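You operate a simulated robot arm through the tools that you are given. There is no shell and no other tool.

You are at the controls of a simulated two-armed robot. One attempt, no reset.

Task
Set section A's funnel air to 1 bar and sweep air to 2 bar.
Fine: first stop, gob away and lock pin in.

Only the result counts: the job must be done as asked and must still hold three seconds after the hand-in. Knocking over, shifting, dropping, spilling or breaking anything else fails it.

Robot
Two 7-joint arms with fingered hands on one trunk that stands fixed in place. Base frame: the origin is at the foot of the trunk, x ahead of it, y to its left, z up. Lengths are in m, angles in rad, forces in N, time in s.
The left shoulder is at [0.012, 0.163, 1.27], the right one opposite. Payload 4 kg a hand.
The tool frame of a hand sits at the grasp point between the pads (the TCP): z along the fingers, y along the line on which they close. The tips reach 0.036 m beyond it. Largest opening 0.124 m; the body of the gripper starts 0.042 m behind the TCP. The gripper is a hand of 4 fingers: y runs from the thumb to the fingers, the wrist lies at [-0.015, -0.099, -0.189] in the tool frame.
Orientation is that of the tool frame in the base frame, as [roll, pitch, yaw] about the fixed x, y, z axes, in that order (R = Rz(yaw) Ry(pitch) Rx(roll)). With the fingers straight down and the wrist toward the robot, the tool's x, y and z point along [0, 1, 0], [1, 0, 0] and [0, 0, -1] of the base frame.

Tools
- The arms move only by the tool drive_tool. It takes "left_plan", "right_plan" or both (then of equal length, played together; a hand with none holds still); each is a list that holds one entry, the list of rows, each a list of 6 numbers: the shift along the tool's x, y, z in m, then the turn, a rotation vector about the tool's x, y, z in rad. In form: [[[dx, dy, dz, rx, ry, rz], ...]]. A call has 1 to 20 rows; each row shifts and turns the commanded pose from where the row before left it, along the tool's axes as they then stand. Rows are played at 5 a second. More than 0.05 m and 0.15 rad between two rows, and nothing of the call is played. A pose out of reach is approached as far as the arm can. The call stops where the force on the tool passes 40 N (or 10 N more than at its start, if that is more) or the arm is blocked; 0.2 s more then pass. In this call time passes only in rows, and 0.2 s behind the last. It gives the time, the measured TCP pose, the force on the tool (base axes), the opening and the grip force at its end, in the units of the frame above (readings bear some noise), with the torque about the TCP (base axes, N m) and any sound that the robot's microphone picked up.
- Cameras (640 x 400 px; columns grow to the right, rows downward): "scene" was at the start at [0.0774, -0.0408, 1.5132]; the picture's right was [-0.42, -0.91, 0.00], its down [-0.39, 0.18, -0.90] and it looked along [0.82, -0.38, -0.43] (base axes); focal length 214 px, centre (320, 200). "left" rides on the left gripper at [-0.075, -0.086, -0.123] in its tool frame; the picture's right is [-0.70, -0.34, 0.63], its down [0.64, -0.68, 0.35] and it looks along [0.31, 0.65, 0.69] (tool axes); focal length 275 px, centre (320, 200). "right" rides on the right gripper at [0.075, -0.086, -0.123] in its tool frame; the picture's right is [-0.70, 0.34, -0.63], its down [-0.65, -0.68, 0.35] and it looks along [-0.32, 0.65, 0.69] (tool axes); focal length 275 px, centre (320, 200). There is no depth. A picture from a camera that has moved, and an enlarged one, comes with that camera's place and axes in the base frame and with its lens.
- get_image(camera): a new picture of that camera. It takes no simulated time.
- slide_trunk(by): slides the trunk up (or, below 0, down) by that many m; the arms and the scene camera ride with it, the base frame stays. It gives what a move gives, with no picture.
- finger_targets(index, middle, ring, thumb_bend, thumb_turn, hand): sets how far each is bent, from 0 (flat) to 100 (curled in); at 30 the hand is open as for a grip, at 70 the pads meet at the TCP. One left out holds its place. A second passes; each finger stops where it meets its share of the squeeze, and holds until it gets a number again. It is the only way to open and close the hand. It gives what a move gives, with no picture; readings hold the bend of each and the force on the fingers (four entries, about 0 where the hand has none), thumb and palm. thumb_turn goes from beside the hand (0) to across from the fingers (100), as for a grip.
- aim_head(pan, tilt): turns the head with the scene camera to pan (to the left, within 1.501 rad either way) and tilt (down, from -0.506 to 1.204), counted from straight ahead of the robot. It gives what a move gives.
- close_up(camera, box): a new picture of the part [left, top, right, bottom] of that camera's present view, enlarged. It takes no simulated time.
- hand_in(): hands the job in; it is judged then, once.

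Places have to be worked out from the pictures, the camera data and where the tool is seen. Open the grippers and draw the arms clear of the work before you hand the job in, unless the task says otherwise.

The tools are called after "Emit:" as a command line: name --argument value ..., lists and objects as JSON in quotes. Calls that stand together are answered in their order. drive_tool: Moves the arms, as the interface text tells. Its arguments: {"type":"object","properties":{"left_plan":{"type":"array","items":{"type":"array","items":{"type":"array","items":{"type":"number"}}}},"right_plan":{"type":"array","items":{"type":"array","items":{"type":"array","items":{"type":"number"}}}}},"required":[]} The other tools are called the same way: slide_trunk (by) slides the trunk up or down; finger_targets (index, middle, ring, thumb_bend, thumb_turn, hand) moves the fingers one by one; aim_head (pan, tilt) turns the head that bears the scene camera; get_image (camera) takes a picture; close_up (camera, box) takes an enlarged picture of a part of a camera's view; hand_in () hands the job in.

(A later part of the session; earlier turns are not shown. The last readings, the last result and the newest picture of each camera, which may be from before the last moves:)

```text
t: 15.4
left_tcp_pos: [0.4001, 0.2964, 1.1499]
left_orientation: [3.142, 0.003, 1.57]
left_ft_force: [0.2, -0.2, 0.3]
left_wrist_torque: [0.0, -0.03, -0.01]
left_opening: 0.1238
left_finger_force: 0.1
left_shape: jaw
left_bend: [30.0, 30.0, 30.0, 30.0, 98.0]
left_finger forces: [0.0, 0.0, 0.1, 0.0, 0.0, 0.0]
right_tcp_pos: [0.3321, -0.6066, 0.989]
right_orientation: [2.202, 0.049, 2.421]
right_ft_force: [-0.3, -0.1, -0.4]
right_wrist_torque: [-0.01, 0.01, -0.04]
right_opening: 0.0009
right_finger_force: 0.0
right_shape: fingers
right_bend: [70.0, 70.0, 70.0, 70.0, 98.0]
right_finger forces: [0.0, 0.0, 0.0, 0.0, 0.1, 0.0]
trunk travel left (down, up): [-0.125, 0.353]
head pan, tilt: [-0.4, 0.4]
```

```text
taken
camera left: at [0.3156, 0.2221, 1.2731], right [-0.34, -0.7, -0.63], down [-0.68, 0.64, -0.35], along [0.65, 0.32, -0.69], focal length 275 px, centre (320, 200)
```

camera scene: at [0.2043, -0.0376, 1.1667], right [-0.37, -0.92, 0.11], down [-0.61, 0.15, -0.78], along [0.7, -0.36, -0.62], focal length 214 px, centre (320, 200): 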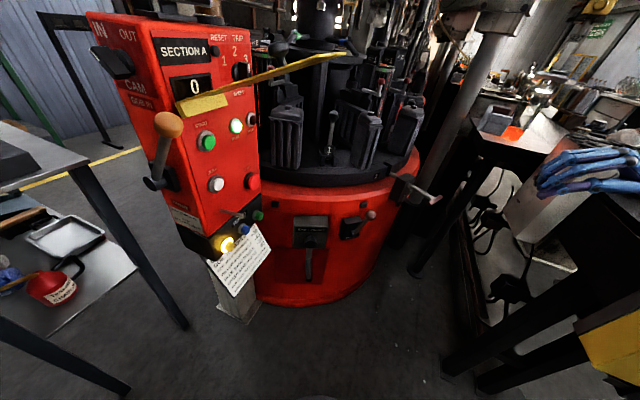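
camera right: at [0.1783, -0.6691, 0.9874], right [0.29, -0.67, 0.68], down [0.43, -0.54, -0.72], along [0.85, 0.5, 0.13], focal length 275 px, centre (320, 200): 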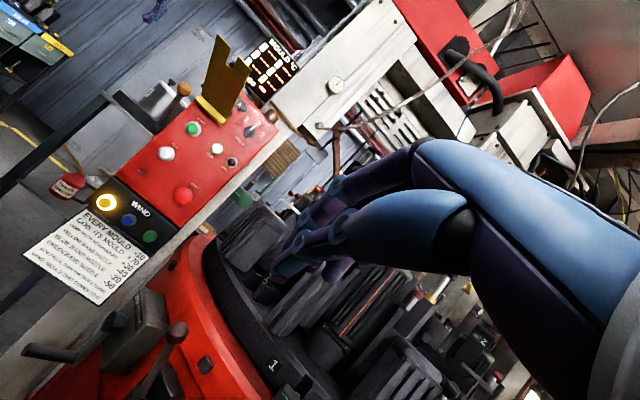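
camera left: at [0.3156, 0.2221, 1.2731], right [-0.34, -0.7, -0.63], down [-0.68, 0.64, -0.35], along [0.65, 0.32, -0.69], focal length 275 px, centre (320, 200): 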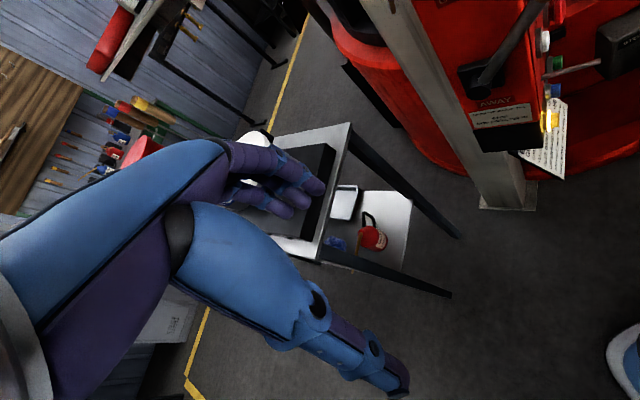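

The trunk now leans forward and the panel is in full view with RUN lit. Moving the right hand to the pre-press point in front of STOP.

Emit:
drive_tool --right_plan '[[[0.0076, 0.0164, 0.0351, 0, 0, 0], [0.0076, 0.0164, 0.0351, 0, 0, 0], [0.0076, 0.0164, 0.0351, 0, 0, 0], [0.0076, 0.0164, 0.0351, 0, 0, 0], [0.0076, 0.0164, 0.0351, 0, 0, 0], [0.0076, 0.0164, 0.0351, 0, 0, 0], [0.0076, 0.0164, 0.0351, 0, 0, 0], [0.0076, 0.0164, 0.0351, 0, 0, 0], [0.0076, 0.0164, 0.0351, 0, 0, 0], [0.0076, 0.0164, 0.0351, 0, 0, 0], [0.0076, 0.0164, 0.0351, 0, 0, 0]]]'

Emit:
get_image --camera "scene"

Emit:
get_image --camera "right"

```text
t: 18.0
left_tcp_pos: [0.4, 0.2998, 1.1481]
left_orientation: [3.141, 0.003, 1.572]
left_ft_force: [0.6, 0.5, -0.5]
left_wrist_torque: [-0.01, 0.03, -0.02]
left_opening: 0.1237
left_finger_force: 0.1
left_shape: jaw
left_bend: [30.0, 30.0, 30.0, 30.0, 98.0]
left_finger forces: [0.0, 0.1, 0.1, 0.0, 0.0, 0.1]
right_tcp_pos: [0.525, -0.2629, 0.8828]
right_orientation: [2.263, 0.014, 2.438]
right_ft_force: [-0.5, 0.5, -0.5]
right_wrist_torque: [0.02, 0.0, -0.02]
right_opening: 0.0009
right_finger_force: 0.1
right_shape: fingers
right_bend: [70.0, 70.0, 70.0, 70.0, 98.0]
right_finger forces: [0.0, 0.1, 0.1, 0.0, 0.1, 0.1]
right hand out of reach, approached as far as the arm can: row 11
trunk travel left (down, up): [-0.125, 0.353]
head pan, tilt: [-0.4, 0.4]
stopped in row 11 (right hand): the arm was blocked; the commanded pose is now the measured one
```

```text
taken
camera scene: at [0.2018, -0.0347, 1.1661], right [-0.37, -0.92, 0.12], down [-0.61, 0.15, -0.78], along [0.7, -0.36, -0.62], focal length 214 px, centre (320, 200)
```

scene: 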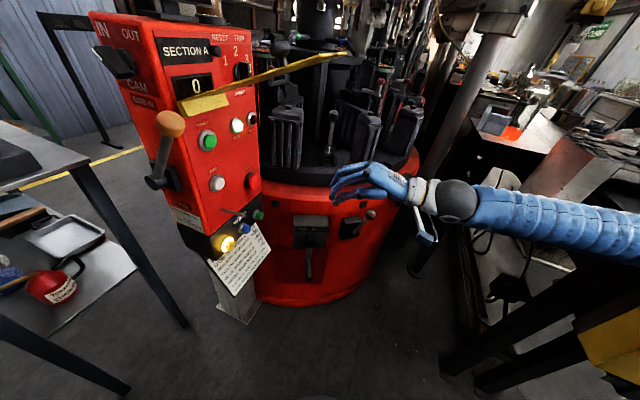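

```text
taken
camera right: at [0.3727, -0.327, 0.8939], right [0.35, -0.65, 0.67], down [0.39, -0.55, -0.74], along [0.85, 0.52, 0.06], focal length 275 px, centre (320, 200)
```

right: 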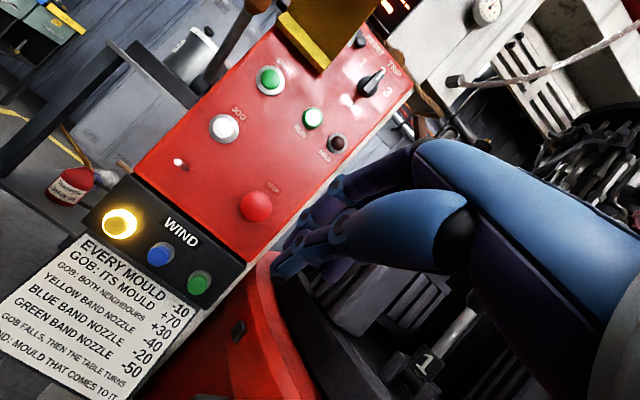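

The arm again hits its limit because the forearm comes in from the right. I'll retreat slightly while yawing the hand back toward straight ahead, then raise the trunk a bit for a more natural approach.

Emit:
drive_tool --right_plan '[[[0.003, -0.0004, -0.0201, 0, -0.0616, 0.051], [0.0018, -0.0005, -0.0202, 0, -0.0616, 0.051], [0.0005, -0.0006, -0.0203, 0, -0.0616, 0.051], [-0.0008, -0.0006, -0.0203, 0, -0.0616, 0.051], [-0.002, -0.0005, -0.0203, 0, -0.0616, 0.051], [-0.0033, -0.0004, -0.0201, 0, -0.0616, 0.051], [-0.0046, -0.0002, -0.0199, 0, -0.0616, 0.051], [-0.0057, 0.0001, -0.0195, 0, -0.0616, 0.051]]]'

Emit:
slide_trunk --by 0.2

Emit:
aim_head --pan -0.6 --tilt 0.5

Emit:
get_image --camera "scene"

```text
t: 18.8
left_tcp_pos: [0.3906, 0.2601, 1.1507]
left_orientation: [3.139, -0.007, 1.488]
left_ft_force: [-1.4, -1.0, 0.4]
left_wrist_torque: [0.09, -0.12, 0.01]
left_opening: 0.1238
left_finger_force: 0.1
left_shape: jaw
left_bend: [30.0, 30.0, 30.0, 30.0, 97.0]
left_finger forces: [0.0, 0.0, 0.0, 0.0, 0.0, 0.1]
right_tcp_pos: [0.4943, -0.4256, 0.9344]
right_orientation: [2.099, -0.02, 2.094]
right_ft_force: [-2.9, -3.0, 2.3]
right_wrist_torque: [-0.03, 0.13, 0.1]
right_opening: 0.0008
right_finger_force: 0.0
right_shape: fingers
right_bend: [70.0, 70.0, 70.0, 70.0, 98.0]
right_finger forces: [0.0, 0.0, 0.0, 0.0, 0.1, 0.0]
right hand out of reach, approached as far as the arm can: row 1, 2, 3
trunk travel left (down, up): [-0.125, 0.353]
head pan, tilt: [-0.4, 0.4]
stopped in row 3 (right hand): the arm was blocked; the commanded pose is now the measured one
```

```text
t: 19.1
left_tcp_pos: [0.3849, 0.2928, 1.1506]
left_orientation: [3.139, 0.006, 1.538]
left_ft_force: [1.5, 1.3, 0.0]
left_wrist_torque: [-0.06, 0.02, -0.03]
left_opening: 0.1239
left_finger_force: 0.1
left_shape: jaw
left_bend: [30.0, 30.0, 30.0, 30.0, 98.0]
left_finger forces: [0.0, 0.0, 0.0, 0.0, 0.1, 0.1]
right_tcp_pos: [0.4955, -0.3392, 0.7972]
right_orientation: [2.46, -0.141, 2.238]
right_ft_force: [1.0, -0.2, 4.4]
right_wrist_torque: [-0.22, 0.27, 0.05]
right_opening: 0.0012
right_finger_force: 0.0
right_shape: fingers
right_bend: [70.0, 70.0, 70.0, 70.0, 97.0]
right_finger forces: [0.1, 0.0, 0.0, 0.1, 0.1, 0.1]
trunk travel left (down, up): [-0.126, 0.351]
head pan, tilt: [-0.4, 0.4]
stopped: the arm was blocked; the commanded pose is now the measured one
```

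```text
t: 19.9
left_tcp_pos: [0.3839, 0.2872, 1.1515]
left_orientation: [3.136, 0.001, 1.536]
left_ft_force: [-0.1, 0.7, -1.2]
left_wrist_torque: [-0.02, -0.04, 0.0]
left_opening: 0.1242
left_finger_force: 0.1
left_shape: jaw
left_bend: [30.0, 30.0, 30.0, 30.0, 98.0]
left_finger forces: [0.0, 0.0, 0.1, 0.0, 0.1, 0.0]
right_tcp_pos: [0.4957, -0.3395, 0.7911]
right_orientation: [2.456, -0.152, 2.241]
right_ft_force: [-0.4, 0.3, -1.7]
right_wrist_torque: [0.04, 0.0, -0.03]
right_opening: 0.0011
right_finger_force: 0.1
right_shape: fingers
right_bend: [70.0, 70.0, 70.0, 70.0, 97.0]
right_finger forces: [0.0, 0.1, 0.0, 0.0, 0.1, 0.1]
trunk travel left (down, up): [-0.126, 0.351]
head pan, tilt: [-0.6, 0.499]
```

```text
taken
camera scene: at [0.192, -0.0529, 1.1621], right [-0.54, -0.83, 0.16], down [-0.63, 0.27, -0.73], along [0.55, -0.5, -0.67], focal length 214 px, centre (320, 200)
```

scene: 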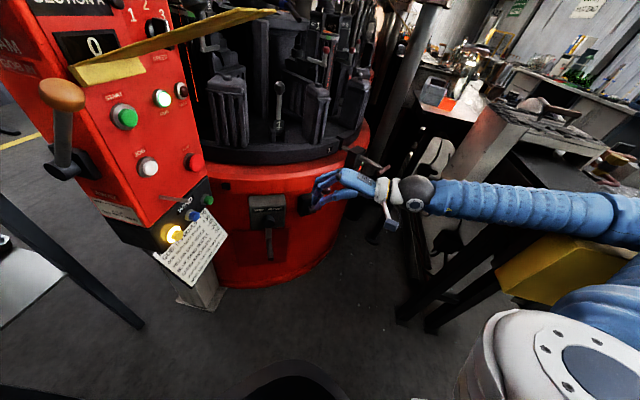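

The arm swung and was blocked; possibly the forearm touched the bench on the right. Checking closely where the hand is relative to the brake lever and what the forearm touches.

Emit:
close_up --camera "scene" --box '[240, 130, 440, 260]'

Emit:
close_up --camera "scene" --box '[380, 130, 640, 400]'

Emit:
get_image --camera "right"

Emit:
get_image --camera "left"

```text
3.08 times, centred on (340, 195) of scene
camera zoom: at [0.192, -0.0529, 1.1621], right [-0.54, -0.83, 0.16], down [-0.63, 0.27, -0.73], along [0.55, -0.5, -0.67], focal length 660 px, centre (258, 215)
```

zoom: 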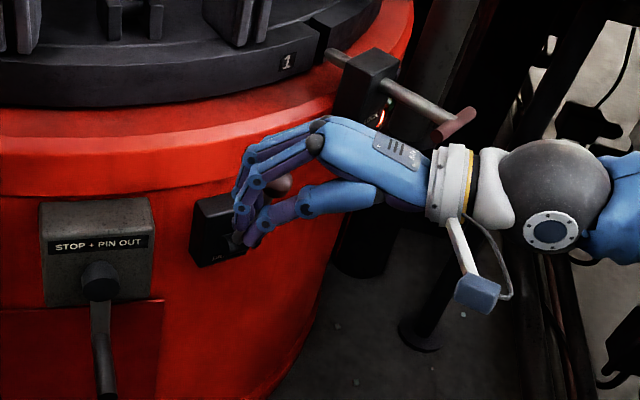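

```text
1.48 times, centred on (510, 265) of scene
camera zoom: at [0.192, -0.0529, 1.1621], right [-0.54, -0.83, 0.16], down [-0.63, 0.27, -0.73], along [0.55, -0.5, -0.67], focal length 318 px, centre (38, 104)
```

zoom: 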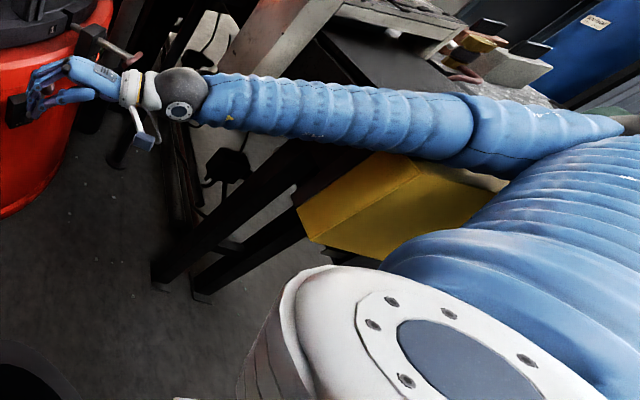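

```text
taken
camera right: at [0.3424, -0.3764, 0.8437], right [0.38, -0.71, 0.59], down [0.09, -0.61, -0.79], along [0.92, 0.36, -0.17], focal length 275 px, centre (320, 200)
```

right: 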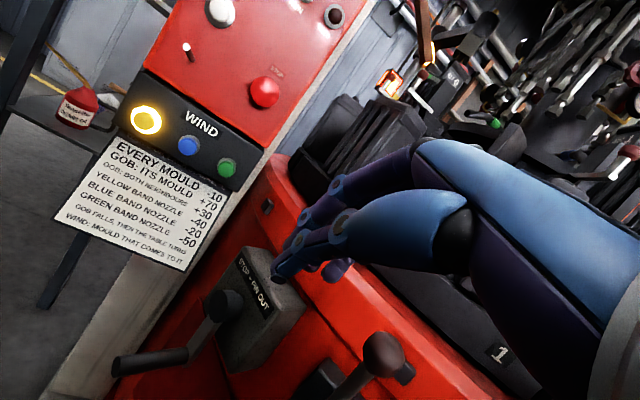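

```text
taken
camera left: at [0.2967, 0.2136, 1.2753], right [-0.36, -0.69, -0.63], down [-0.66, 0.67, -0.35], along [0.66, 0.29, -0.69], focal length 275 px, centre (320, 200)
```

left: 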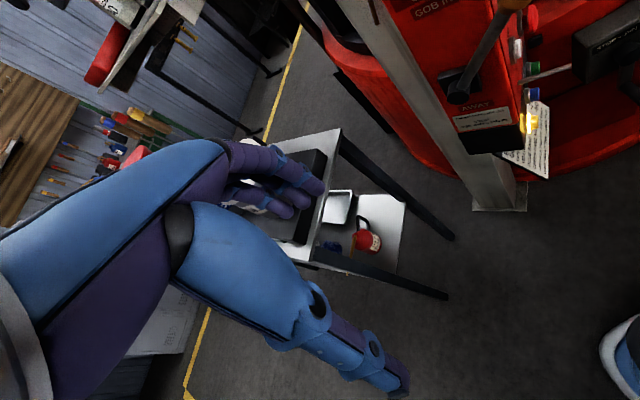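

The forearm lies over the bench at the right, which blocks it; the brake lever is untouched. I back the hand up and away to free the arm.

Emit:
drive_tool --right_plan '[[[0.009, 0.0014, -0.0363, 0, 0, 0], [0.009, 0.0014, -0.0363, 0, 0, 0], [0.009, 0.0014, -0.0363, 0, 0, 0], [0.009, 0.0014, -0.0363, 0, 0, 0], [0.009, 0.0014, -0.0363, 0, 0, 0]]]'

Emit:
get_image --camera "scene"

```text
t: 21.1
left_tcp_pos: [0.3837, 0.2878, 1.1547]
left_orientation: [3.133, 0.002, 1.538]
left_ft_force: [0.5, -0.4, 0.6]
left_wrist_torque: [0.02, -0.02, 0.02]
left_opening: 0.124
left_finger_force: 0.0
left_shape: jaw
left_bend: [30.0, 30.0, 30.0, 30.0, 98.0]
left_finger forces: [0.0, 0.0, 0.1, 0.0, 0.1, 0.0]
right_tcp_pos: [0.4194, -0.4135, 0.9454]
right_orientation: [2.454, -0.149, 2.242]
right_ft_force: [-0.7, 0.5, 0.5]
right_wrist_torque: [0.02, -0.01, 0.0]
right_opening: 0.0009
right_finger_force: 0.1
right_shape: fingers
right_bend: [70.0, 70.0, 70.0, 70.0, 97.0]
right_finger forces: [0.1, 0.0, 0.1, 0.0, 0.1, 0.0]
right hand out of reach, approached as far as the arm can: row 1, 2, 3, 4
trunk travel left (down, up): [-0.126, 0.351]
head pan, tilt: [-0.6, 0.499]
```

```text
taken
camera scene: at [0.1903, -0.0522, 1.1631], right [-0.54, -0.83, 0.16], down [-0.63, 0.27, -0.73], along [0.56, -0.5, -0.67], focal length 214 px, centre (320, 200)
```

scene: 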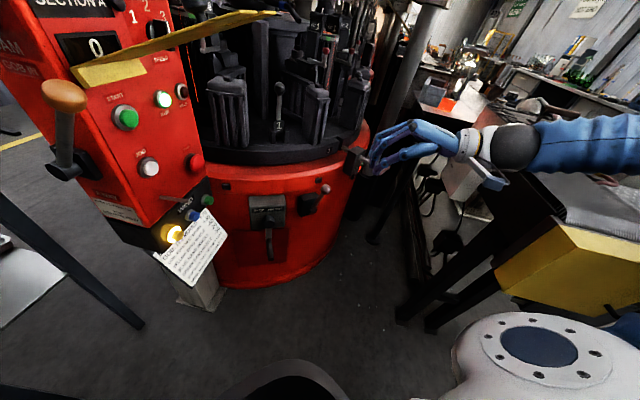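

Free again. Raising the trunk 0.2 m so the shoulder is higher for an elbow-down approach.

Emit:
slide_trunk --by 0.2

Emit:
get_image --camera "scene"

```text
t: 23.2
left_tcp_pos: [0.3835, 0.2862, 1.3535]
left_orientation: [3.137, 0.0, 1.539]
left_ft_force: [0.0, -0.3, -0.4]
left_wrist_torque: [0.02, -0.03, -0.01]
left_opening: 0.124
left_finger_force: 0.0
left_shape: jaw
left_bend: [30.0, 30.0, 30.0, 30.0, 98.0]
left_finger forces: [0.0, 0.1, 0.1, 0.0, 0.1, 0.1]
right_tcp_pos: [0.4193, -0.4146, 1.1428]
right_orientation: [2.452, -0.15, 2.243]
right_ft_force: [-0.6, -0.4, 0.0]
right_wrist_torque: [0.02, 0.01, 0.0]
right_opening: 0.0011
right_finger_force: 0.1
right_shape: fingers
right_bend: [70.0, 70.0, 70.0, 70.0, 97.0]
right_finger forces: [0.0, 0.0, 0.0, 0.0, 0.0, 0.0]
trunk travel left (down, up): [-0.326, 0.151]
head pan, tilt: [-0.6, 0.499]
```

```text
taken
camera scene: at [0.0909, -0.0529, 1.4026], right [-0.56, -0.83, 0.03], down [-0.44, 0.27, -0.85], along [0.7, -0.5, -0.52], focal length 214 px, centre (320, 200)
```

scene: 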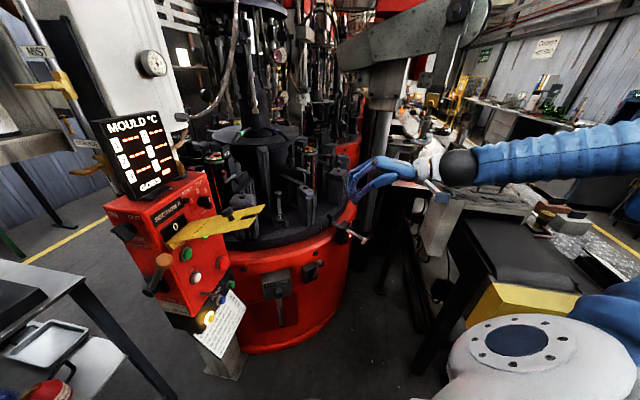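

The elbow remains out to the right. I turn the hand back to the default pointing-down orientation to get the arm into its comfortable configuration.

Emit:
drive_tool --right_plan '[[[0, 0, 0, 0.0759, -0.046, 0.0737], [0, 0, 0, 0.0759, -0.046, 0.0737], [0, 0, 0, 0.0759, -0.046, 0.0737], [0, 0, 0, 0.0759, -0.046, 0.0737], [0, 0, 0, 0.0759, -0.046, 0.0737], [0, 0, 0, 0.0759, -0.046, 0.0737], [0, 0, 0, 0.0759, -0.046, 0.0737], [0, 0, 0, 0.0759, -0.046, 0.0737]]]'

Emit:
get_image --camera "scene"

```text
t: 25.0
left_tcp_pos: [0.3847, 0.2847, 1.3545]
left_orientation: [3.135, -0.001, 1.538]
left_ft_force: [-0.5, -1.2, 0.5]
left_wrist_torque: [0.03, 0.0, -0.03]
left_opening: 0.1242
left_finger_force: 0.1
left_shape: jaw
left_bend: [30.0, 30.0, 30.0, 30.0, 98.0]
left_finger forces: [0.0, 0.0, 0.1, 0.0, 0.0, 0.0]
right_tcp_pos: [0.4193, -0.4183, 1.1429]
right_orientation: [3.138, 0.0, 1.572]
right_ft_force: [0.4, 0.0, -1.5]
right_wrist_torque: [0.03, -0.03, 0.01]
right_opening: 0.0012
right_finger_force: 0.1
right_shape: fingers
right_bend: [70.0, 70.0, 70.0, 70.0, 97.0]
right_finger forces: [0.0, 0.1, 0.0, 0.1, 0.0, 0.0]
right hand out of reach, approached as far as the arm can: row 4, 6
trunk travel left (down, up): [-0.326, 0.151]
head pan, tilt: [-0.6, 0.499]
```

```text
taken
camera scene: at [0.0906, -0.0548, 1.4026], right [-0.56, -0.83, 0.03], down [-0.44, 0.27, -0.85], along [0.7, -0.49, -0.52], focal length 214 px, centre (320, 200)
```

scene: 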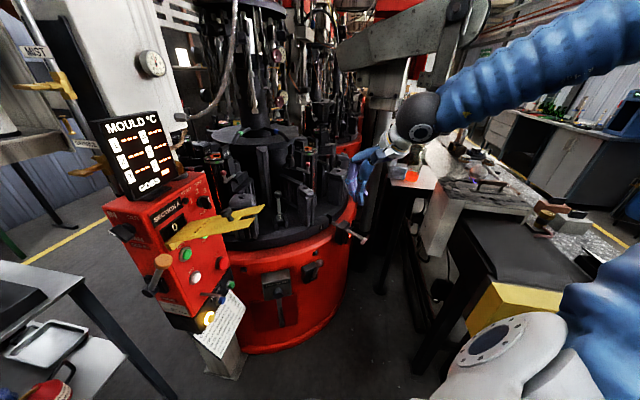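

Elbow is now up and out, the arm's natural configuration. I'll bend the fingers to about 50 so their tips lead the palm, and raise the trunk 0.1 m.

Emit:
slide_trunk --by 0.1

Emit:
finger_targets --hand "right" --index 52 --middle 52 --ring 52 --thumb_bend 70

Emit:
drive_tool --right_plan '[[[0, 0, 0.01, 0, 0, -0.125], [0, 0, 0.02, 0, 0, -0.125], [0, 0, 0.02, 0, 0, -0.125], [0, 0, 0.02, 0, 0, -0.125], [0, 0, 0.02, 0, 0, -0.125], [0, 0, 0.02, 0, 0, -0.125], [0, 0, 0.02, 0, 0, -0.125], [0, 0, 0.02, 0, 0, -0.125]]]'

Emit:
get_image --camera "scene"

Emit:
get_image --camera "right"

```text
t: 26.4
left_tcp_pos: [0.3849, 0.2864, 1.452]
left_orientation: [3.138, 0.001, 1.537]
left_ft_force: [-0.7, 0.4, -0.5]
left_wrist_torque: [-0.02, -0.02, -0.03]
left_opening: 0.1241
left_finger_force: 0.2
left_shape: jaw
left_bend: [30.0, 30.0, 30.0, 30.0, 98.0]
left_finger forces: [0.1, 0.0, 0.0, 0.0, 0.0, 0.1]
right_tcp_pos: [0.4216, -0.4178, 1.2441]
right_orientation: [3.137, 0.0, 1.573]
right_ft_force: [0.0, -0.4, 0.0]
right_wrist_torque: [0.01, 0.02, 0.0]
right_opening: 0.0009
right_finger_force: 0.0
right_shape: fingers
right_bend: [70.0, 70.0, 70.0, 70.0, 97.0]
right_finger forces: [0.0, 0.1, 0.1, 0.1, 0.0, 0.0]
trunk travel left (down, up): [-0.426, 0.051]
head pan, tilt: [-0.6, 0.499]
```

```text
t: 27.4
left_tcp_pos: [0.3842, 0.2855, 1.4536]
left_orientation: [3.135, 0.002, 1.539]
left_ft_force: [-0.9, 0.2, -0.3]
left_wrist_torque: [-0.01, 0.0, 0.03]
left_opening: 0.1239
left_finger_force: 0.1
left_shape: jaw
left_bend: [30.0, 30.0, 30.0, 30.0, 98.0]
left_finger forces: [0.0, 0.1, 0.0, 0.1, 0.1, 0.0]
right_tcp_pos: [0.4214, -0.4163, 1.2445]
right_orientation: [3.138, 0.001, 1.573]
right_ft_force: [-0.1, -0.1, 0.4]
right_wrist_torque: [0.0, 0.01, 0.03]
right_opening: 0.0284
right_finger_force: 0.0
right_shape: fingers
right_bend: [52.0, 52.0, 52.0, 70.0, 97.0]
right_finger forces: [0.0, 0.0, 0.0, 0.1, 0.0, 0.0]
trunk travel left (down, up): [-0.426, 0.051]
head pan, tilt: [-0.6, 0.499]
```

```text
t: 29.1
left_tcp_pos: [0.3849, 0.2841, 1.4531]
left_orientation: [3.138, -0.002, 1.536]
left_ft_force: [0.5, -0.9, -0.4]
left_wrist_torque: [0.05, 0.05, 0.0]
left_opening: 0.1238
left_finger_force: 0.1
left_shape: jaw
left_bend: [30.0, 30.0, 30.0, 30.0, 98.0]
left_finger forces: [0.0, 0.0, 0.1, 0.0, 0.1, 0.0]
right_tcp_pos: [0.4211, -0.4161, 1.1522]
right_orientation: [3.124, -0.021, 2.148]
right_ft_force: [-0.1, -0.7, -0.7]
right_wrist_torque: [0.04, 0.01, -0.04]
right_opening: 0.0282
right_finger_force: 0.0
right_shape: fingers
right_bend: [52.0, 52.0, 52.0, 70.0, 97.0]
right_finger forces: [0.0, 0.1, 0.0, 0.1, 0.0, 0.0]
right hand out of reach, approached as far as the arm can: row 5, 6, 7, 8
trunk travel left (down, up): [-0.426, 0.051]
head pan, tilt: [-0.6, 0.499]
```

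```text
taken
camera scene: at [0.0699, -0.0554, 1.5088], right [-0.57, -0.82, 0.0], down [-0.4, 0.27, -0.87], along [0.72, -0.5, -0.49], focal length 214 px, centre (320, 200)
```

scene: 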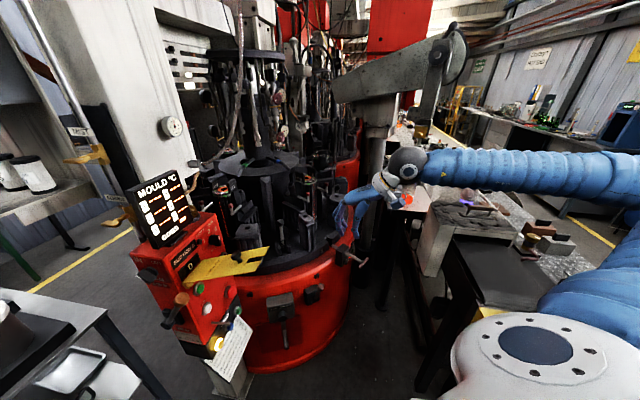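

```text
taken
camera right: at [0.3077, -0.4031, 1.2746], right [0.66, -0.42, 0.62], down [-0.22, -0.9, -0.37], along [0.72, 0.11, -0.69], focal length 275 px, centre (320, 200)
```

right: 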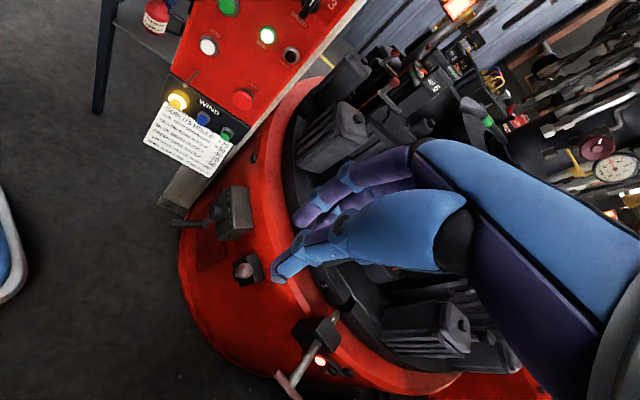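

Yaw is limited here with the arm high. I'll lower the trunk 0.15 m (elbow stays above the bench) and tilt the hand forward.

Emit:
slide_trunk --by -0.15

Emit:
drive_tool --right_plan '[[[0, -0.005, 0, -0.12, 0, 0], [0, -0.005, 0, -0.12, 0, 0], [0, -0.005, 0, -0.12, 0, 0], [0, -0.005, 0, -0.12, 0, 0], [0, -0.005, 0, -0.12, 0, 0], [0, -0.005, 0, -0.12, 0, 0], [0, -0.005, 0, -0.12, 0, 0]]]'

Emit:
get_image --camera "scene"

Emit:
get_image --camera "right"

```text
t: 30.9
left_tcp_pos: [0.3834, 0.2872, 1.304]
left_orientation: [3.135, 0.0, 1.536]
left_ft_force: [-0.8, 0.2, 0.5]
left_wrist_torque: [0.01, 0.01, -0.03]
left_opening: 0.1242
left_finger_force: 0.0
left_shape: jaw
left_bend: [30.0, 30.0, 30.0, 30.0, 98.0]
left_finger forces: [0.0, 0.0, 0.1, 0.0, 0.1, 0.0]
right_tcp_pos: [0.4187, -0.4133, 1.0056]
right_orientation: [3.126, -0.017, 2.147]
right_ft_force: [0.4, 0.7, 0.7]
right_wrist_torque: [0.02, 0.03, 0.01]
right_opening: 0.0281
right_finger_force: 0.0
right_shape: fingers
right_bend: [52.0, 52.0, 52.0, 70.0, 97.0]
right_finger forces: [0.0, 0.0, 0.0, 0.0, 0.0, 0.0]
trunk travel left (down, up): [-0.276, 0.201]
head pan, tilt: [-0.6, 0.499]
```

```text
t: 32.5
left_tcp_pos: [0.3877, 0.2852, 1.3012]
left_orientation: [3.14, -0.001, 1.539]
left_ft_force: [-0.2, 0.4, -0.5]
left_wrist_torque: [0.01, 0.03, -0.04]
left_opening: 0.124
left_finger_force: 0.0
left_shape: jaw
left_bend: [30.0, 30.0, 30.0, 30.0, 98.0]
left_finger forces: [0.1, 0.0, 0.1, 0.0, 0.0, 0.1]
right_tcp_pos: [0.4561, -0.404, 1.0089]
right_orientation: [2.385, -0.022, 2.136]
right_ft_force: [-0.1, -0.7, -1.0]
right_wrist_torque: [0.04, 0.01, -0.01]
right_opening: 0.0282
right_finger_force: 0.1
right_shape: fingers
right_bend: [52.0, 52.0, 52.0, 70.0, 97.0]
right_finger forces: [0.1, 0.0, 0.1, 0.0, 0.0, 0.0]
right hand out of reach, approached as far as the arm can: row 1, 2, 3, 4, 5, 6
trunk travel left (down, up): [-0.276, 0.201]
head pan, tilt: [-0.6, 0.499]
```

```text
taken
camera scene: at [0.1113, -0.0549, 1.3472], right [-0.56, -0.83, 0.06], down [-0.48, 0.27, -0.83], along [0.67, -0.49, -0.55], focal length 214 px, centre (320, 200)
```

scene: 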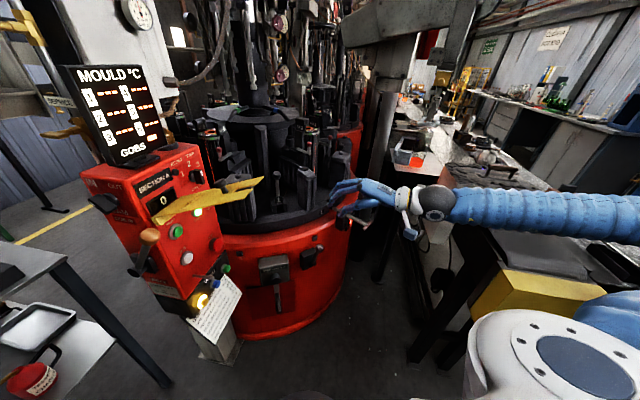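

```text
taken
camera right: at [0.2934, -0.4185, 1.0398], right [0.22, -0.7, 0.68], down [0.12, -0.67, -0.73], along [0.97, 0.24, -0.06], focal length 275 px, centre (320, 200)
```

right: 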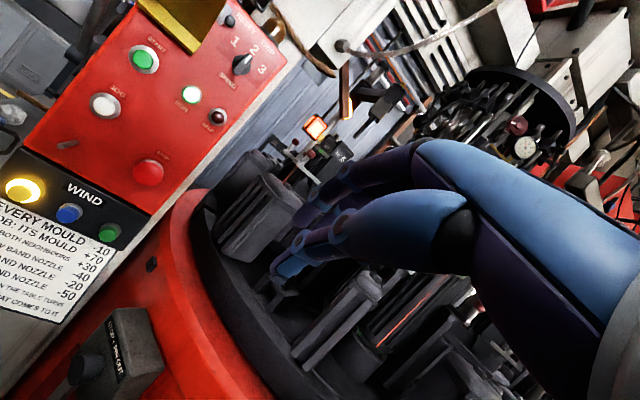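

The tilt worked at this trunk height. Now translating toward the STOP pre-press point in steps.

Emit:
drive_tool --right_plan '[[[0.0171, 0.0106, 0.0349, 0, 0, 0], [0.0171, 0.0106, 0.0349, 0, 0, 0], [0.0171, 0.0106, 0.0349, 0, 0, 0], [0.0171, 0.0106, 0.0349, 0, 0, 0], [0.0171, 0.0106, 0.0349, 0, 0, 0]]]'

Emit:
get_image --camera "scene"

Emit:
get_image --camera "right"

```text
t: 33.7
left_tcp_pos: [0.3852, 0.2868, 1.3031]
left_orientation: [3.136, 0.0, 1.537]
left_ft_force: [-0.1, 0.5, -0.3]
left_wrist_torque: [0.02, -0.03, 0.0]
left_opening: 0.1241
left_finger_force: 0.1
left_shape: jaw
left_bend: [30.0, 30.0, 30.0, 30.0, 98.0]
left_finger forces: [0.0, 0.0, 0.0, 0.0, 0.0, 0.0]
right_tcp_pos: [0.5139, -0.3109, 0.9579]
right_orientation: [2.387, -0.017, 2.134]
right_ft_force: [0.3, -0.9, -0.2]
right_wrist_torque: [-0.03, -0.02, 0.0]
right_opening: 0.0282
right_finger_force: 0.2
right_shape: fingers
right_bend: [52.0, 52.0, 52.0, 70.0, 98.0]
right_finger forces: [0.0, 0.0, 0.1, 0.1, 0.1, 0.1]
right hand out of reach, approached as far as the arm can: row 1, 4, 5
trunk travel left (down, up): [-0.276, 0.201]
head pan, tilt: [-0.6, 0.499]
```

```text
taken
camera scene: at [0.1088, -0.0527, 1.3479], right [-0.56, -0.83, 0.06], down [-0.48, 0.27, -0.83], along [0.67, -0.5, -0.55], focal length 214 px, centre (320, 200)
```

scene: 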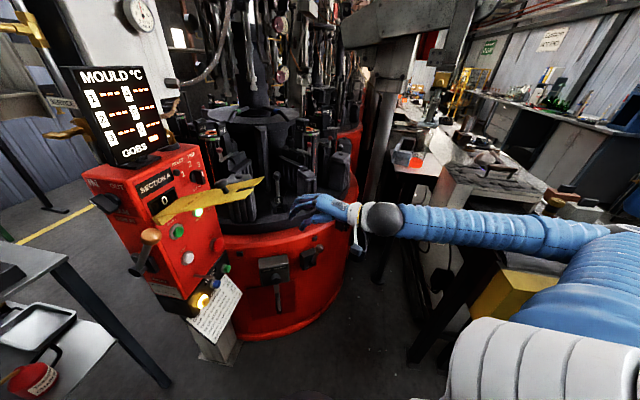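

```text
taken
camera right: at [0.352, -0.3257, 0.9892], right [0.22, -0.7, 0.68], down [0.12, -0.67, -0.73], along [0.97, 0.24, -0.06], focal length 275 px, centre (320, 200)
```

right: 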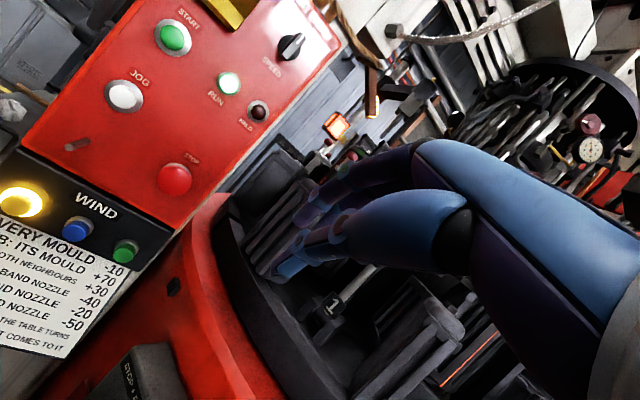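

Progressing well. Continuing toward the pre-press point.

Emit:
drive_tool --right_plan '[[[0.0181, 0.0095, 0.0349, 0, 0, 0], [0.0181, 0.0095, 0.0349, 0, 0, 0], [0.0181, 0.0095, 0.0349, 0, 0, 0], [0.0181, 0.0095, 0.0349, 0, 0, 0], [0.0181, 0.0095, 0.0349, 0, 0, 0]]]'

Emit:
get_image --camera "scene"

Emit:
get_image --camera "right"

```text
t: 34.9
left_tcp_pos: [0.385, 0.2869, 1.3026]
left_orientation: [3.134, 0.0, 1.538]
left_ft_force: [0.1, -0.6, -0.6]
left_wrist_torque: [-0.01, -0.01, 0.02]
left_opening: 0.1241
left_finger_force: 0.1
left_shape: jaw
left_bend: [30.0, 30.0, 30.0, 30.0, 98.0]
left_finger forces: [0.0, 0.0, 0.1, 0.0, 0.0, 0.0]
right_tcp_pos: [0.5142, -0.311, 0.9574]
right_orientation: [2.387, -0.017, 2.134]
right_ft_force: [0.4, 0.0, -0.1]
right_wrist_torque: [0.0, -0.01, -0.01]
right_opening: 0.0284
right_finger_force: 0.0
right_shape: fingers
right_bend: [52.0, 52.0, 52.0, 70.0, 98.0]
right_finger forces: [0.0, 0.0, 0.0, 0.0, 0.1, 0.1]
right hand out of reach, approached as far as the arm can: row 1, 2, 3, 4, 5
trunk travel left (down, up): [-0.276, 0.201]
head pan, tilt: [-0.6, 0.499]
```

```text
taken
camera scene: at [0.1091, -0.0529, 1.3477], right [-0.56, -0.83, 0.06], down [-0.48, 0.27, -0.83], along [0.67, -0.5, -0.55], focal length 214 px, centre (320, 200)
```

scene: 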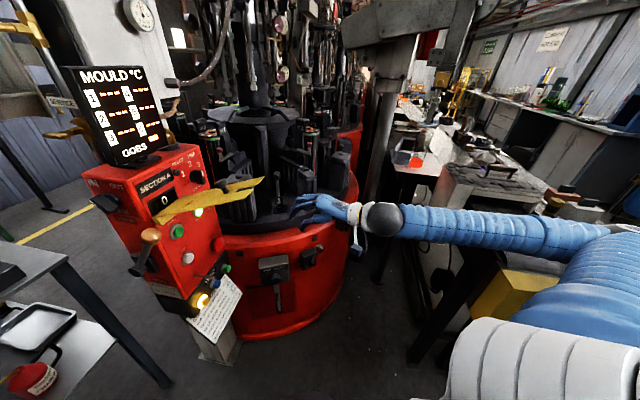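

```text
taken
camera right: at [0.3522, -0.3258, 0.9886], right [0.22, -0.7, 0.68], down [0.12, -0.67, -0.73], along [0.97, 0.24, -0.07], focal length 275 px, centre (320, 200)
```

right: 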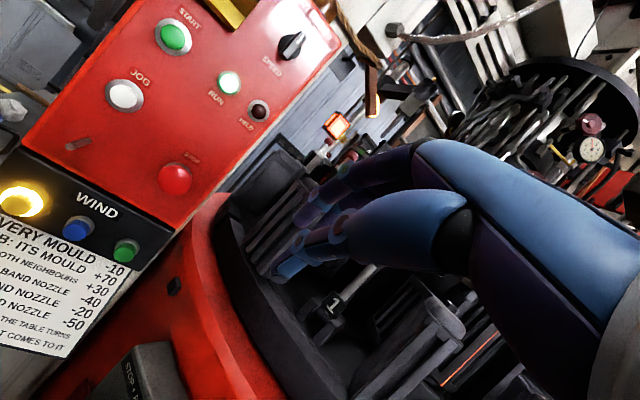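

Stuck because the wrist is bent relative to the sideways forearm. I'll yaw the hand further left (aligning with the forearm) so it can advance.

Emit:
drive_tool --right_plan '[[[0, 0, 0, 0.0024, 0.0824, -0.0872], [0, 0, 0, 0.0024, 0.0824, -0.0872], [0, 0, 0, 0.0024, 0.0824, -0.0872], [0, 0, 0, 0.0024, 0.0824, -0.0872], [0, 0, 0, 0.0024, 0.0824, -0.0872]]]'

Emit:
get_image --camera "scene"

Emit:
get_image --camera "right"

```text
t: 36.3
left_tcp_pos: [0.385, 0.2883, 1.3028]
left_orientation: [3.135, 0.002, 1.537]
left_ft_force: [0.6, 0.3, -0.6]
left_wrist_torque: [0.0, -0.01, -0.02]
left_opening: 0.1239
left_finger_force: 0.0
left_shape: jaw
left_bend: [30.0, 30.0, 30.0, 30.0, 98.0]
left_finger forces: [0.0, 0.0, 0.0, 0.1, 0.1, 0.0]
right_tcp_pos: [0.4404, -0.3224, 1.4169]
right_orientation: [1.772, 0.767, 2.354]
right_ft_force: [-0.5, -0.2, -0.3]
right_wrist_torque: [-0.01, -0.01, 0.0]
right_opening: 0.0284
right_finger_force: 0.1
right_shape: fingers
right_bend: [52.0, 52.0, 52.0, 70.0, 98.0]
right_finger forces: [0.0, 0.1, 0.0, 0.0, 0.0, 0.0]
right hand out of reach, approached as far as the arm can: row 3
trunk travel left (down, up): [-0.276, 0.201]
head pan, tilt: [-0.6, 0.499]
stopped in row 5 (right hand): the arm was blocked; the commanded pose is now the measured one
```

```text
taken
camera scene: at [0.1094, -0.052, 1.3476], right [-0.56, -0.83, 0.06], down [-0.48, 0.27, -0.83], along [0.67, -0.5, -0.55], focal length 214 px, centre (320, 200)
```

scene: 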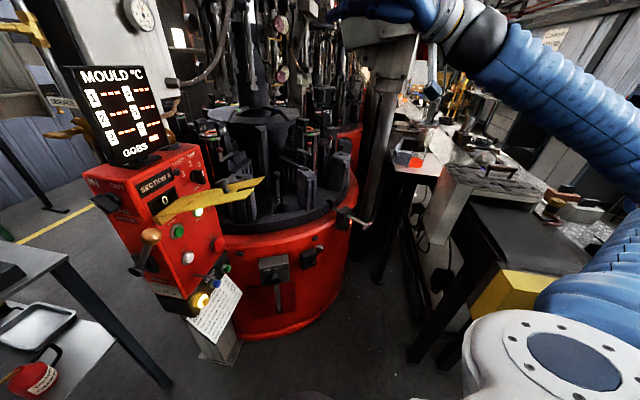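

```text
taken
camera right: at [0.335, -0.4111, 1.3226], right [-0.26, -0.52, 0.81], down [0.83, -0.55, -0.08], along [0.49, 0.65, 0.58], focal length 275 px, centre (320, 200)
```

right: 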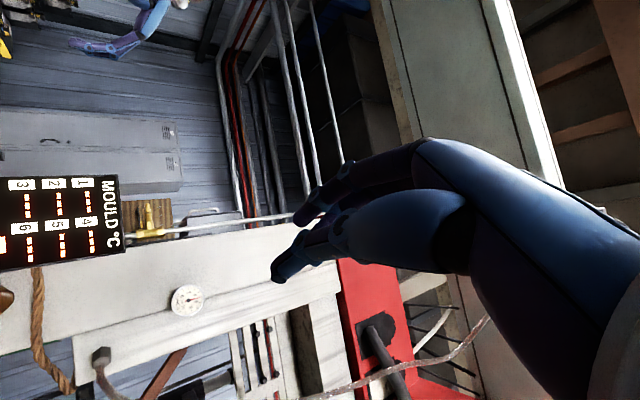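

The solver jumped to another arm solution in free space; no contact forces. The hand now points horizontally along the panel normal. I'll descend from here in free space, well away from the machine, and observe.

Emit:
drive_tool --right_plan '[[[0.0224, -0.0302, -0.001, 0, 0, 0], [0.0224, -0.0302, -0.001, 0, 0, 0], [0.0224, -0.0302, -0.001, 0, 0, 0], [0.0224, -0.0302, -0.001, 0, 0, 0], [0.0224, -0.0302, -0.001, 0, 0, 0], [0.0224, -0.0302, -0.001, 0, 0, 0]]]'

Emit:
get_image --camera "scene"

```text
t: 37.7
left_tcp_pos: [0.3847, 0.286, 1.3024]
left_orientation: [3.135, -0.001, 1.537]
left_ft_force: [0.5, -1.1, 0.9]
left_wrist_torque: [0.01, -0.01, 0.01]
left_opening: 0.1242
left_finger_force: 0.1
left_shape: jaw
left_bend: [30.0, 30.0, 30.0, 30.0, 98.0]
left_finger forces: [0.1, 0.0, 0.1, 0.0, 0.0, 0.0]
right_tcp_pos: [0.4293, -0.3722, 1.1979]
right_orientation: [1.77, 0.765, 2.355]
right_ft_force: [-0.3, -1.3, 0.4]
right_wrist_torque: [0.03, 0.04, -0.01]
right_opening: 0.0284
right_finger_force: 0.0
right_shape: fingers
right_bend: [52.0, 52.0, 52.0, 70.0, 98.0]
right_finger forces: [0.1, 0.0, 0.1, 0.0, 0.0, 0.0]
trunk travel left (down, up): [-0.276, 0.201]
head pan, tilt: [-0.6, 0.499]
```

```text
taken
camera scene: at [0.1093, -0.0531, 1.3477], right [-0.56, -0.83, 0.06], down [-0.48, 0.27, -0.83], along [0.67, -0.5, -0.55], focal length 214 px, centre (320, 200)
```

scene: 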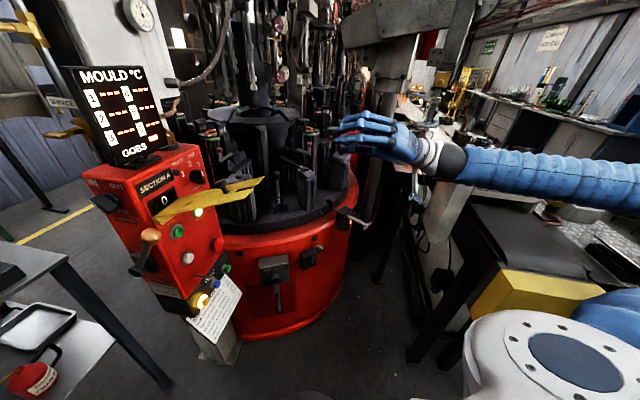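

This configuration moves freely. Descending to about z = 0.9 in front of the panel, right of the yellow plate.

Emit:
drive_tool --right_plan '[[[0.026, -0.025, 0.0123, 0, 0, 0], [0.026, -0.025, 0.0123, 0, 0, 0], [0.026, -0.025, 0.0123, 0, 0, 0], [0.026, -0.025, 0.0123, 0, 0, 0], [0.026, -0.025, 0.0123, 0, 0, 0], [0.026, -0.025, 0.0123, 0, 0, 0], [0.026, -0.025, 0.0123, 0, 0, 0], [0.026, -0.025, 0.0123, 0, 0, 0]]]'

Emit:
get_image --camera "scene"

Emit:
get_image --camera "right"

```text
t: 39.5
left_tcp_pos: [0.3832, 0.2868, 1.3032]
left_orientation: [3.135, 0.0, 1.538]
left_ft_force: [-0.5, -1.0, 0.1]
left_wrist_torque: [0.01, 0.04, 0.03]
left_opening: 0.1241
left_finger_force: 0.1
left_shape: jaw
left_bend: [30.0, 30.0, 30.0, 30.0, 98.0]
left_finger forces: [0.1, 0.0, 0.0, 0.1, 0.1, 0.1]
right_tcp_pos: [0.46, -0.3506, 0.9567]
right_orientation: [1.771, 0.759, 2.358]
right_ft_force: [-0.3, 0.0, -1.1]
right_wrist_torque: [0.01, -0.01, 0.01]
right_opening: 0.0285
right_finger_force: 0.1
right_shape: fingers
right_bend: [52.0, 52.0, 52.0, 70.0, 98.0]
right_finger forces: [0.0, 0.1, 0.1, 0.0, 0.0, 0.0]
right hand out of reach, approached as far as the arm can: row 7, 8
trunk travel left (down, up): [-0.276, 0.201]
head pan, tilt: [-0.6, 0.499]
```

```text
taken
camera scene: at [0.1093, -0.053, 1.3477], right [-0.56, -0.83, 0.06], down [-0.48, 0.27, -0.83], along [0.67, -0.5, -0.55], focal length 214 px, centre (320, 200)
```

scene: 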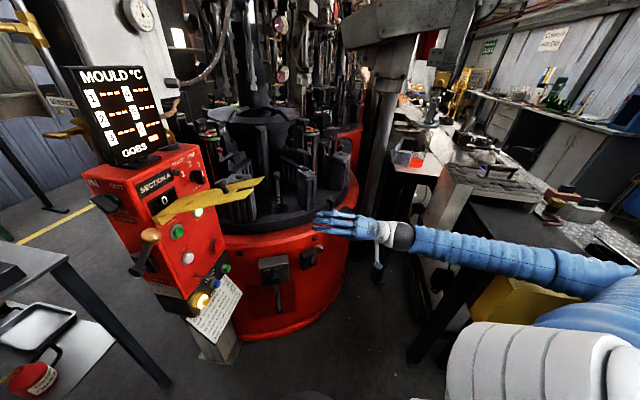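

```text
taken
camera right: at [0.3544, -0.4374, 0.8606], right [-0.26, -0.53, 0.81], down [0.83, -0.54, -0.09], along [0.49, 0.65, 0.58], focal length 275 px, centre (320, 200)
```

right: 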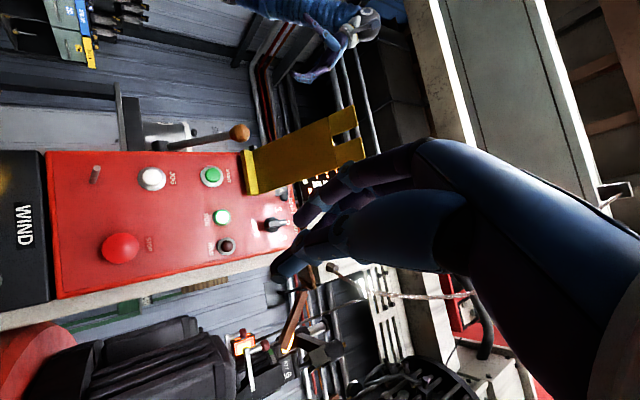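

The hand tops out at z ≈ 0.957 with a horizontal pointing direction. I'll tip the fingers downward ~0.5 rad in this same arm configuration, which suits the descending forearm.

Emit:
drive_tool --right_plan '[[[0, 0, 0, 0.089, 0.0876, 0], [0, 0, 0, 0.089, 0.0876, 0], [0, 0, 0, 0.089, 0.0876, 0], [0, 0, 0, 0.089, 0.0876, 0]]]'

Emit:
get_image --camera "scene"

Emit:
get_image --camera "right"

```text
t: 40.7
left_tcp_pos: [0.3866, 0.2863, 1.3025]
left_orientation: [3.136, 0.001, 1.538]
left_ft_force: [1.5, 0.0, 0.8]
left_wrist_torque: [0.02, 0.04, -0.01]
left_opening: 0.1239
left_finger_force: 0.0
left_shape: jaw
left_bend: [30.0, 30.0, 30.0, 30.0, 98.0]
left_finger forces: [0.1, 0.1, 0.0, 0.1, 0.1, 0.1]
right_tcp_pos: [0.4859, -0.3509, 1.1498]
right_orientation: [2.084, 0.979, 2.533]
right_ft_force: [0.1, 0.0, 0.8]
right_wrist_torque: [0.02, 0.01, 0.0]
right_opening: 0.0284
right_finger_force: 0.0
right_shape: fingers
right_bend: [52.0, 52.0, 52.0, 70.0, 97.0]
right_finger forces: [0.1, 0.0, 0.0, 0.0, 0.0, 0.1]
trunk travel left (down, up): [-0.276, 0.201]
head pan, tilt: [-0.6, 0.499]
stopped in row 4 (right hand): the arm was blocked; the commanded pose is now the measured one
```

```text
taken
camera scene: at [0.1108, -0.0536, 1.3473], right [-0.56, -0.83, 0.06], down [-0.48, 0.27, -0.83], along [0.67, -0.5, -0.55], focal length 214 px, centre (320, 200)
```

scene: 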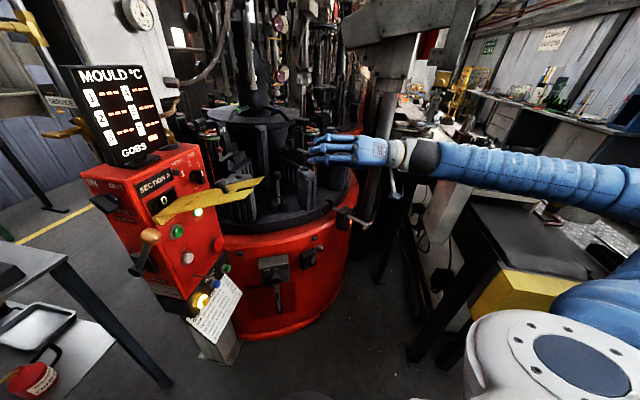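

```text
taken
camera right: at [0.3777, -0.4555, 1.0796], right [-0.31, -0.25, 0.92], down [0.8, -0.6, 0.11], along [0.52, 0.76, 0.39], focal length 275 px, centre (320, 200)
```

right: 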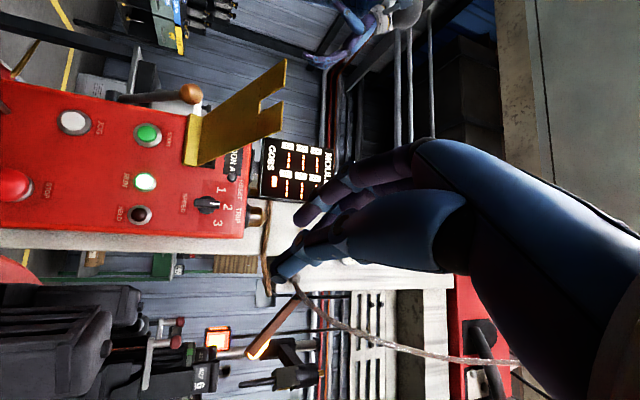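

Another solver jump, still contact-free. I'll go back to the comfortable downward pose in free space, first moving up and away, then rotating.

Emit:
drive_tool --right_plan '[[[-0.0212, 0.0111, -0.0255, 0, 0, 0], [-0.0212, 0.0111, -0.0255, 0, 0, 0], [-0.0212, 0.0111, -0.0255, 0, 0, 0], [-0.0212, 0.0111, -0.0255, 0, 0, 0], [0, 0, 0, 0.0978, 0.0258, 0.0945], [0, 0, 0, 0.0978, 0.0258, 0.0945], [0, 0, 0, 0.0978, 0.0258, 0.0945], [0, 0, 0, 0.0978, 0.0258, 0.0945], [0, 0, 0, 0.0978, 0.0258, 0.0945], [0, 0, 0, 0.0978, 0.0258, 0.0945], [0, 0, 0, 0.0978, 0.0258, 0.0945], [0, 0, 0, 0.0978, 0.0258, 0.0945], [0, 0, 0, 0.0978, 0.0258, 0.0945], [0, 0, 0, 0.0978, 0.0258, 0.0945], [0, 0, 0, 0.0978, 0.0258, 0.0945], [0, 0, 0, 0.0978, 0.0258, 0.0945], [0, 0, 0, 0.0978, 0.0258, 0.0945], [0, 0, 0, 0.0978, 0.0258, 0.0945]]]'

Emit:
get_image --camera "scene"

```text
t: 44.5
left_tcp_pos: [0.3827, 0.2868, 1.304]
left_orientation: [3.132, 0.002, 1.537]
left_ft_force: [0.2, 1.1, 0.5]
left_wrist_torque: [0.02, -0.05, 0.02]
left_opening: 0.1239
left_finger_force: 0.2
left_shape: jaw
left_bend: [30.0, 30.0, 30.0, 30.0, 98.0]
left_finger forces: [0.0, 0.0, 0.0, 0.0, 0.0, 0.0]
right_tcp_pos: [0.5147, -0.4377, 1.1905]
right_orientation: [2.773, 0.059, 1.918]
right_ft_force: [0.1, 0.0, 0.5]
right_wrist_torque: [0.0, -0.01, -0.03]
right_opening: 0.0282
right_finger_force: 0.2
right_shape: fingers
right_bend: [52.0, 52.0, 52.0, 70.0, 97.0]
right_finger forces: [0.0, 0.0, 0.0, 0.0, 0.1, 0.1]
right hand out of reach, approached as far as the arm can: row 12, 13, 14, 15, 16, 17, 18
trunk travel left (down, up): [-0.276, 0.201]
head pan, tilt: [-0.6, 0.499]
```

```text
taken
camera scene: at [0.107, -0.0526, 1.348], right [-0.56, -0.83, 0.05], down [-0.48, 0.27, -0.84], along [0.68, -0.5, -0.55], focal length 214 px, centre (320, 200)
```

scene: 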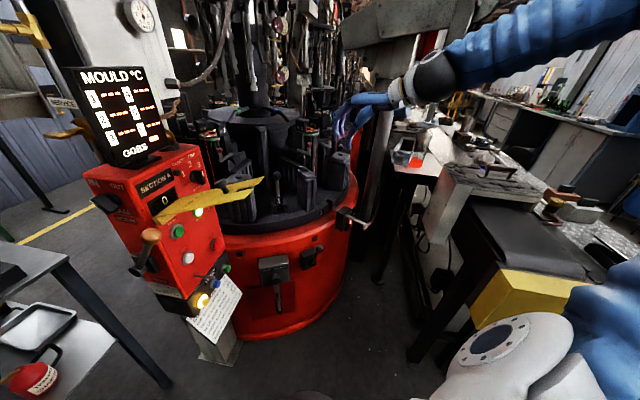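

Back to a natural pose. Now I go left and down in small steps with yaw growing gradually as the hand moves left, to keep the arm inside its natural range.

Emit:
drive_tool --right_plan '[[[0.0212, -0.0066, 0.0256, -0.0218, 0.0108, -0.0279], [0.0212, -0.0066, 0.0256, -0.0218, 0.0108, -0.0279], [0.0212, -0.0066, 0.0256, -0.0218, 0.0108, -0.0279], [0.0212, -0.0066, 0.0256, -0.0218, 0.0108, -0.0279]]]'

Emit:
get_image --camera "scene"

```text
t: 45.5
left_tcp_pos: [0.3851, 0.2853, 1.3036]
left_orientation: [3.135, 0.002, 1.538]
left_ft_force: [-0.6, 0.2, -0.4]
left_wrist_torque: [0.04, 0.02, -0.01]
left_opening: 0.124
left_finger_force: 0.0
left_shape: jaw
left_bend: [30.0, 30.0, 30.0, 30.0, 98.0]
left_finger forces: [0.0, 0.0, 0.0, 0.0, 0.0, 0.1]
right_tcp_pos: [0.498, -0.3619, 1.0771]
right_orientation: [2.695, 0.063, 2.039]
right_ft_force: [-0.6, -1.1, 0.4]
right_wrist_torque: [0.0, 0.02, -0.01]
right_opening: 0.0281
right_finger_force: 0.0
right_shape: fingers
right_bend: [52.0, 52.0, 52.0, 70.0, 97.0]
right_finger forces: [0.0, 0.0, 0.0, 0.0, 0.0, 0.0]
trunk travel left (down, up): [-0.276, 0.201]
head pan, tilt: [-0.6, 0.499]
```

```text
taken
camera scene: at [0.1094, -0.0543, 1.3476], right [-0.56, -0.83, 0.05], down [-0.48, 0.27, -0.83], along [0.67, -0.5, -0.55], focal length 214 px, centre (320, 200)
```

scene: 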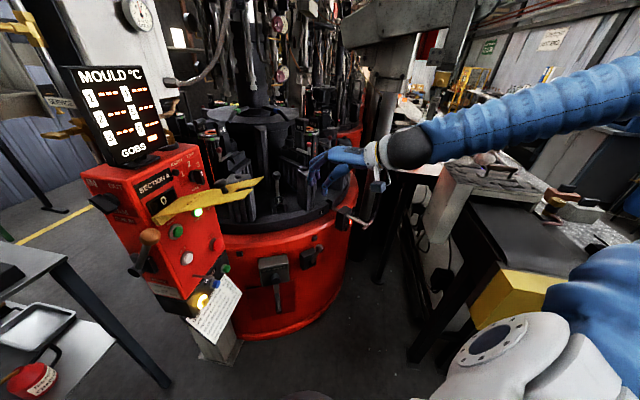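

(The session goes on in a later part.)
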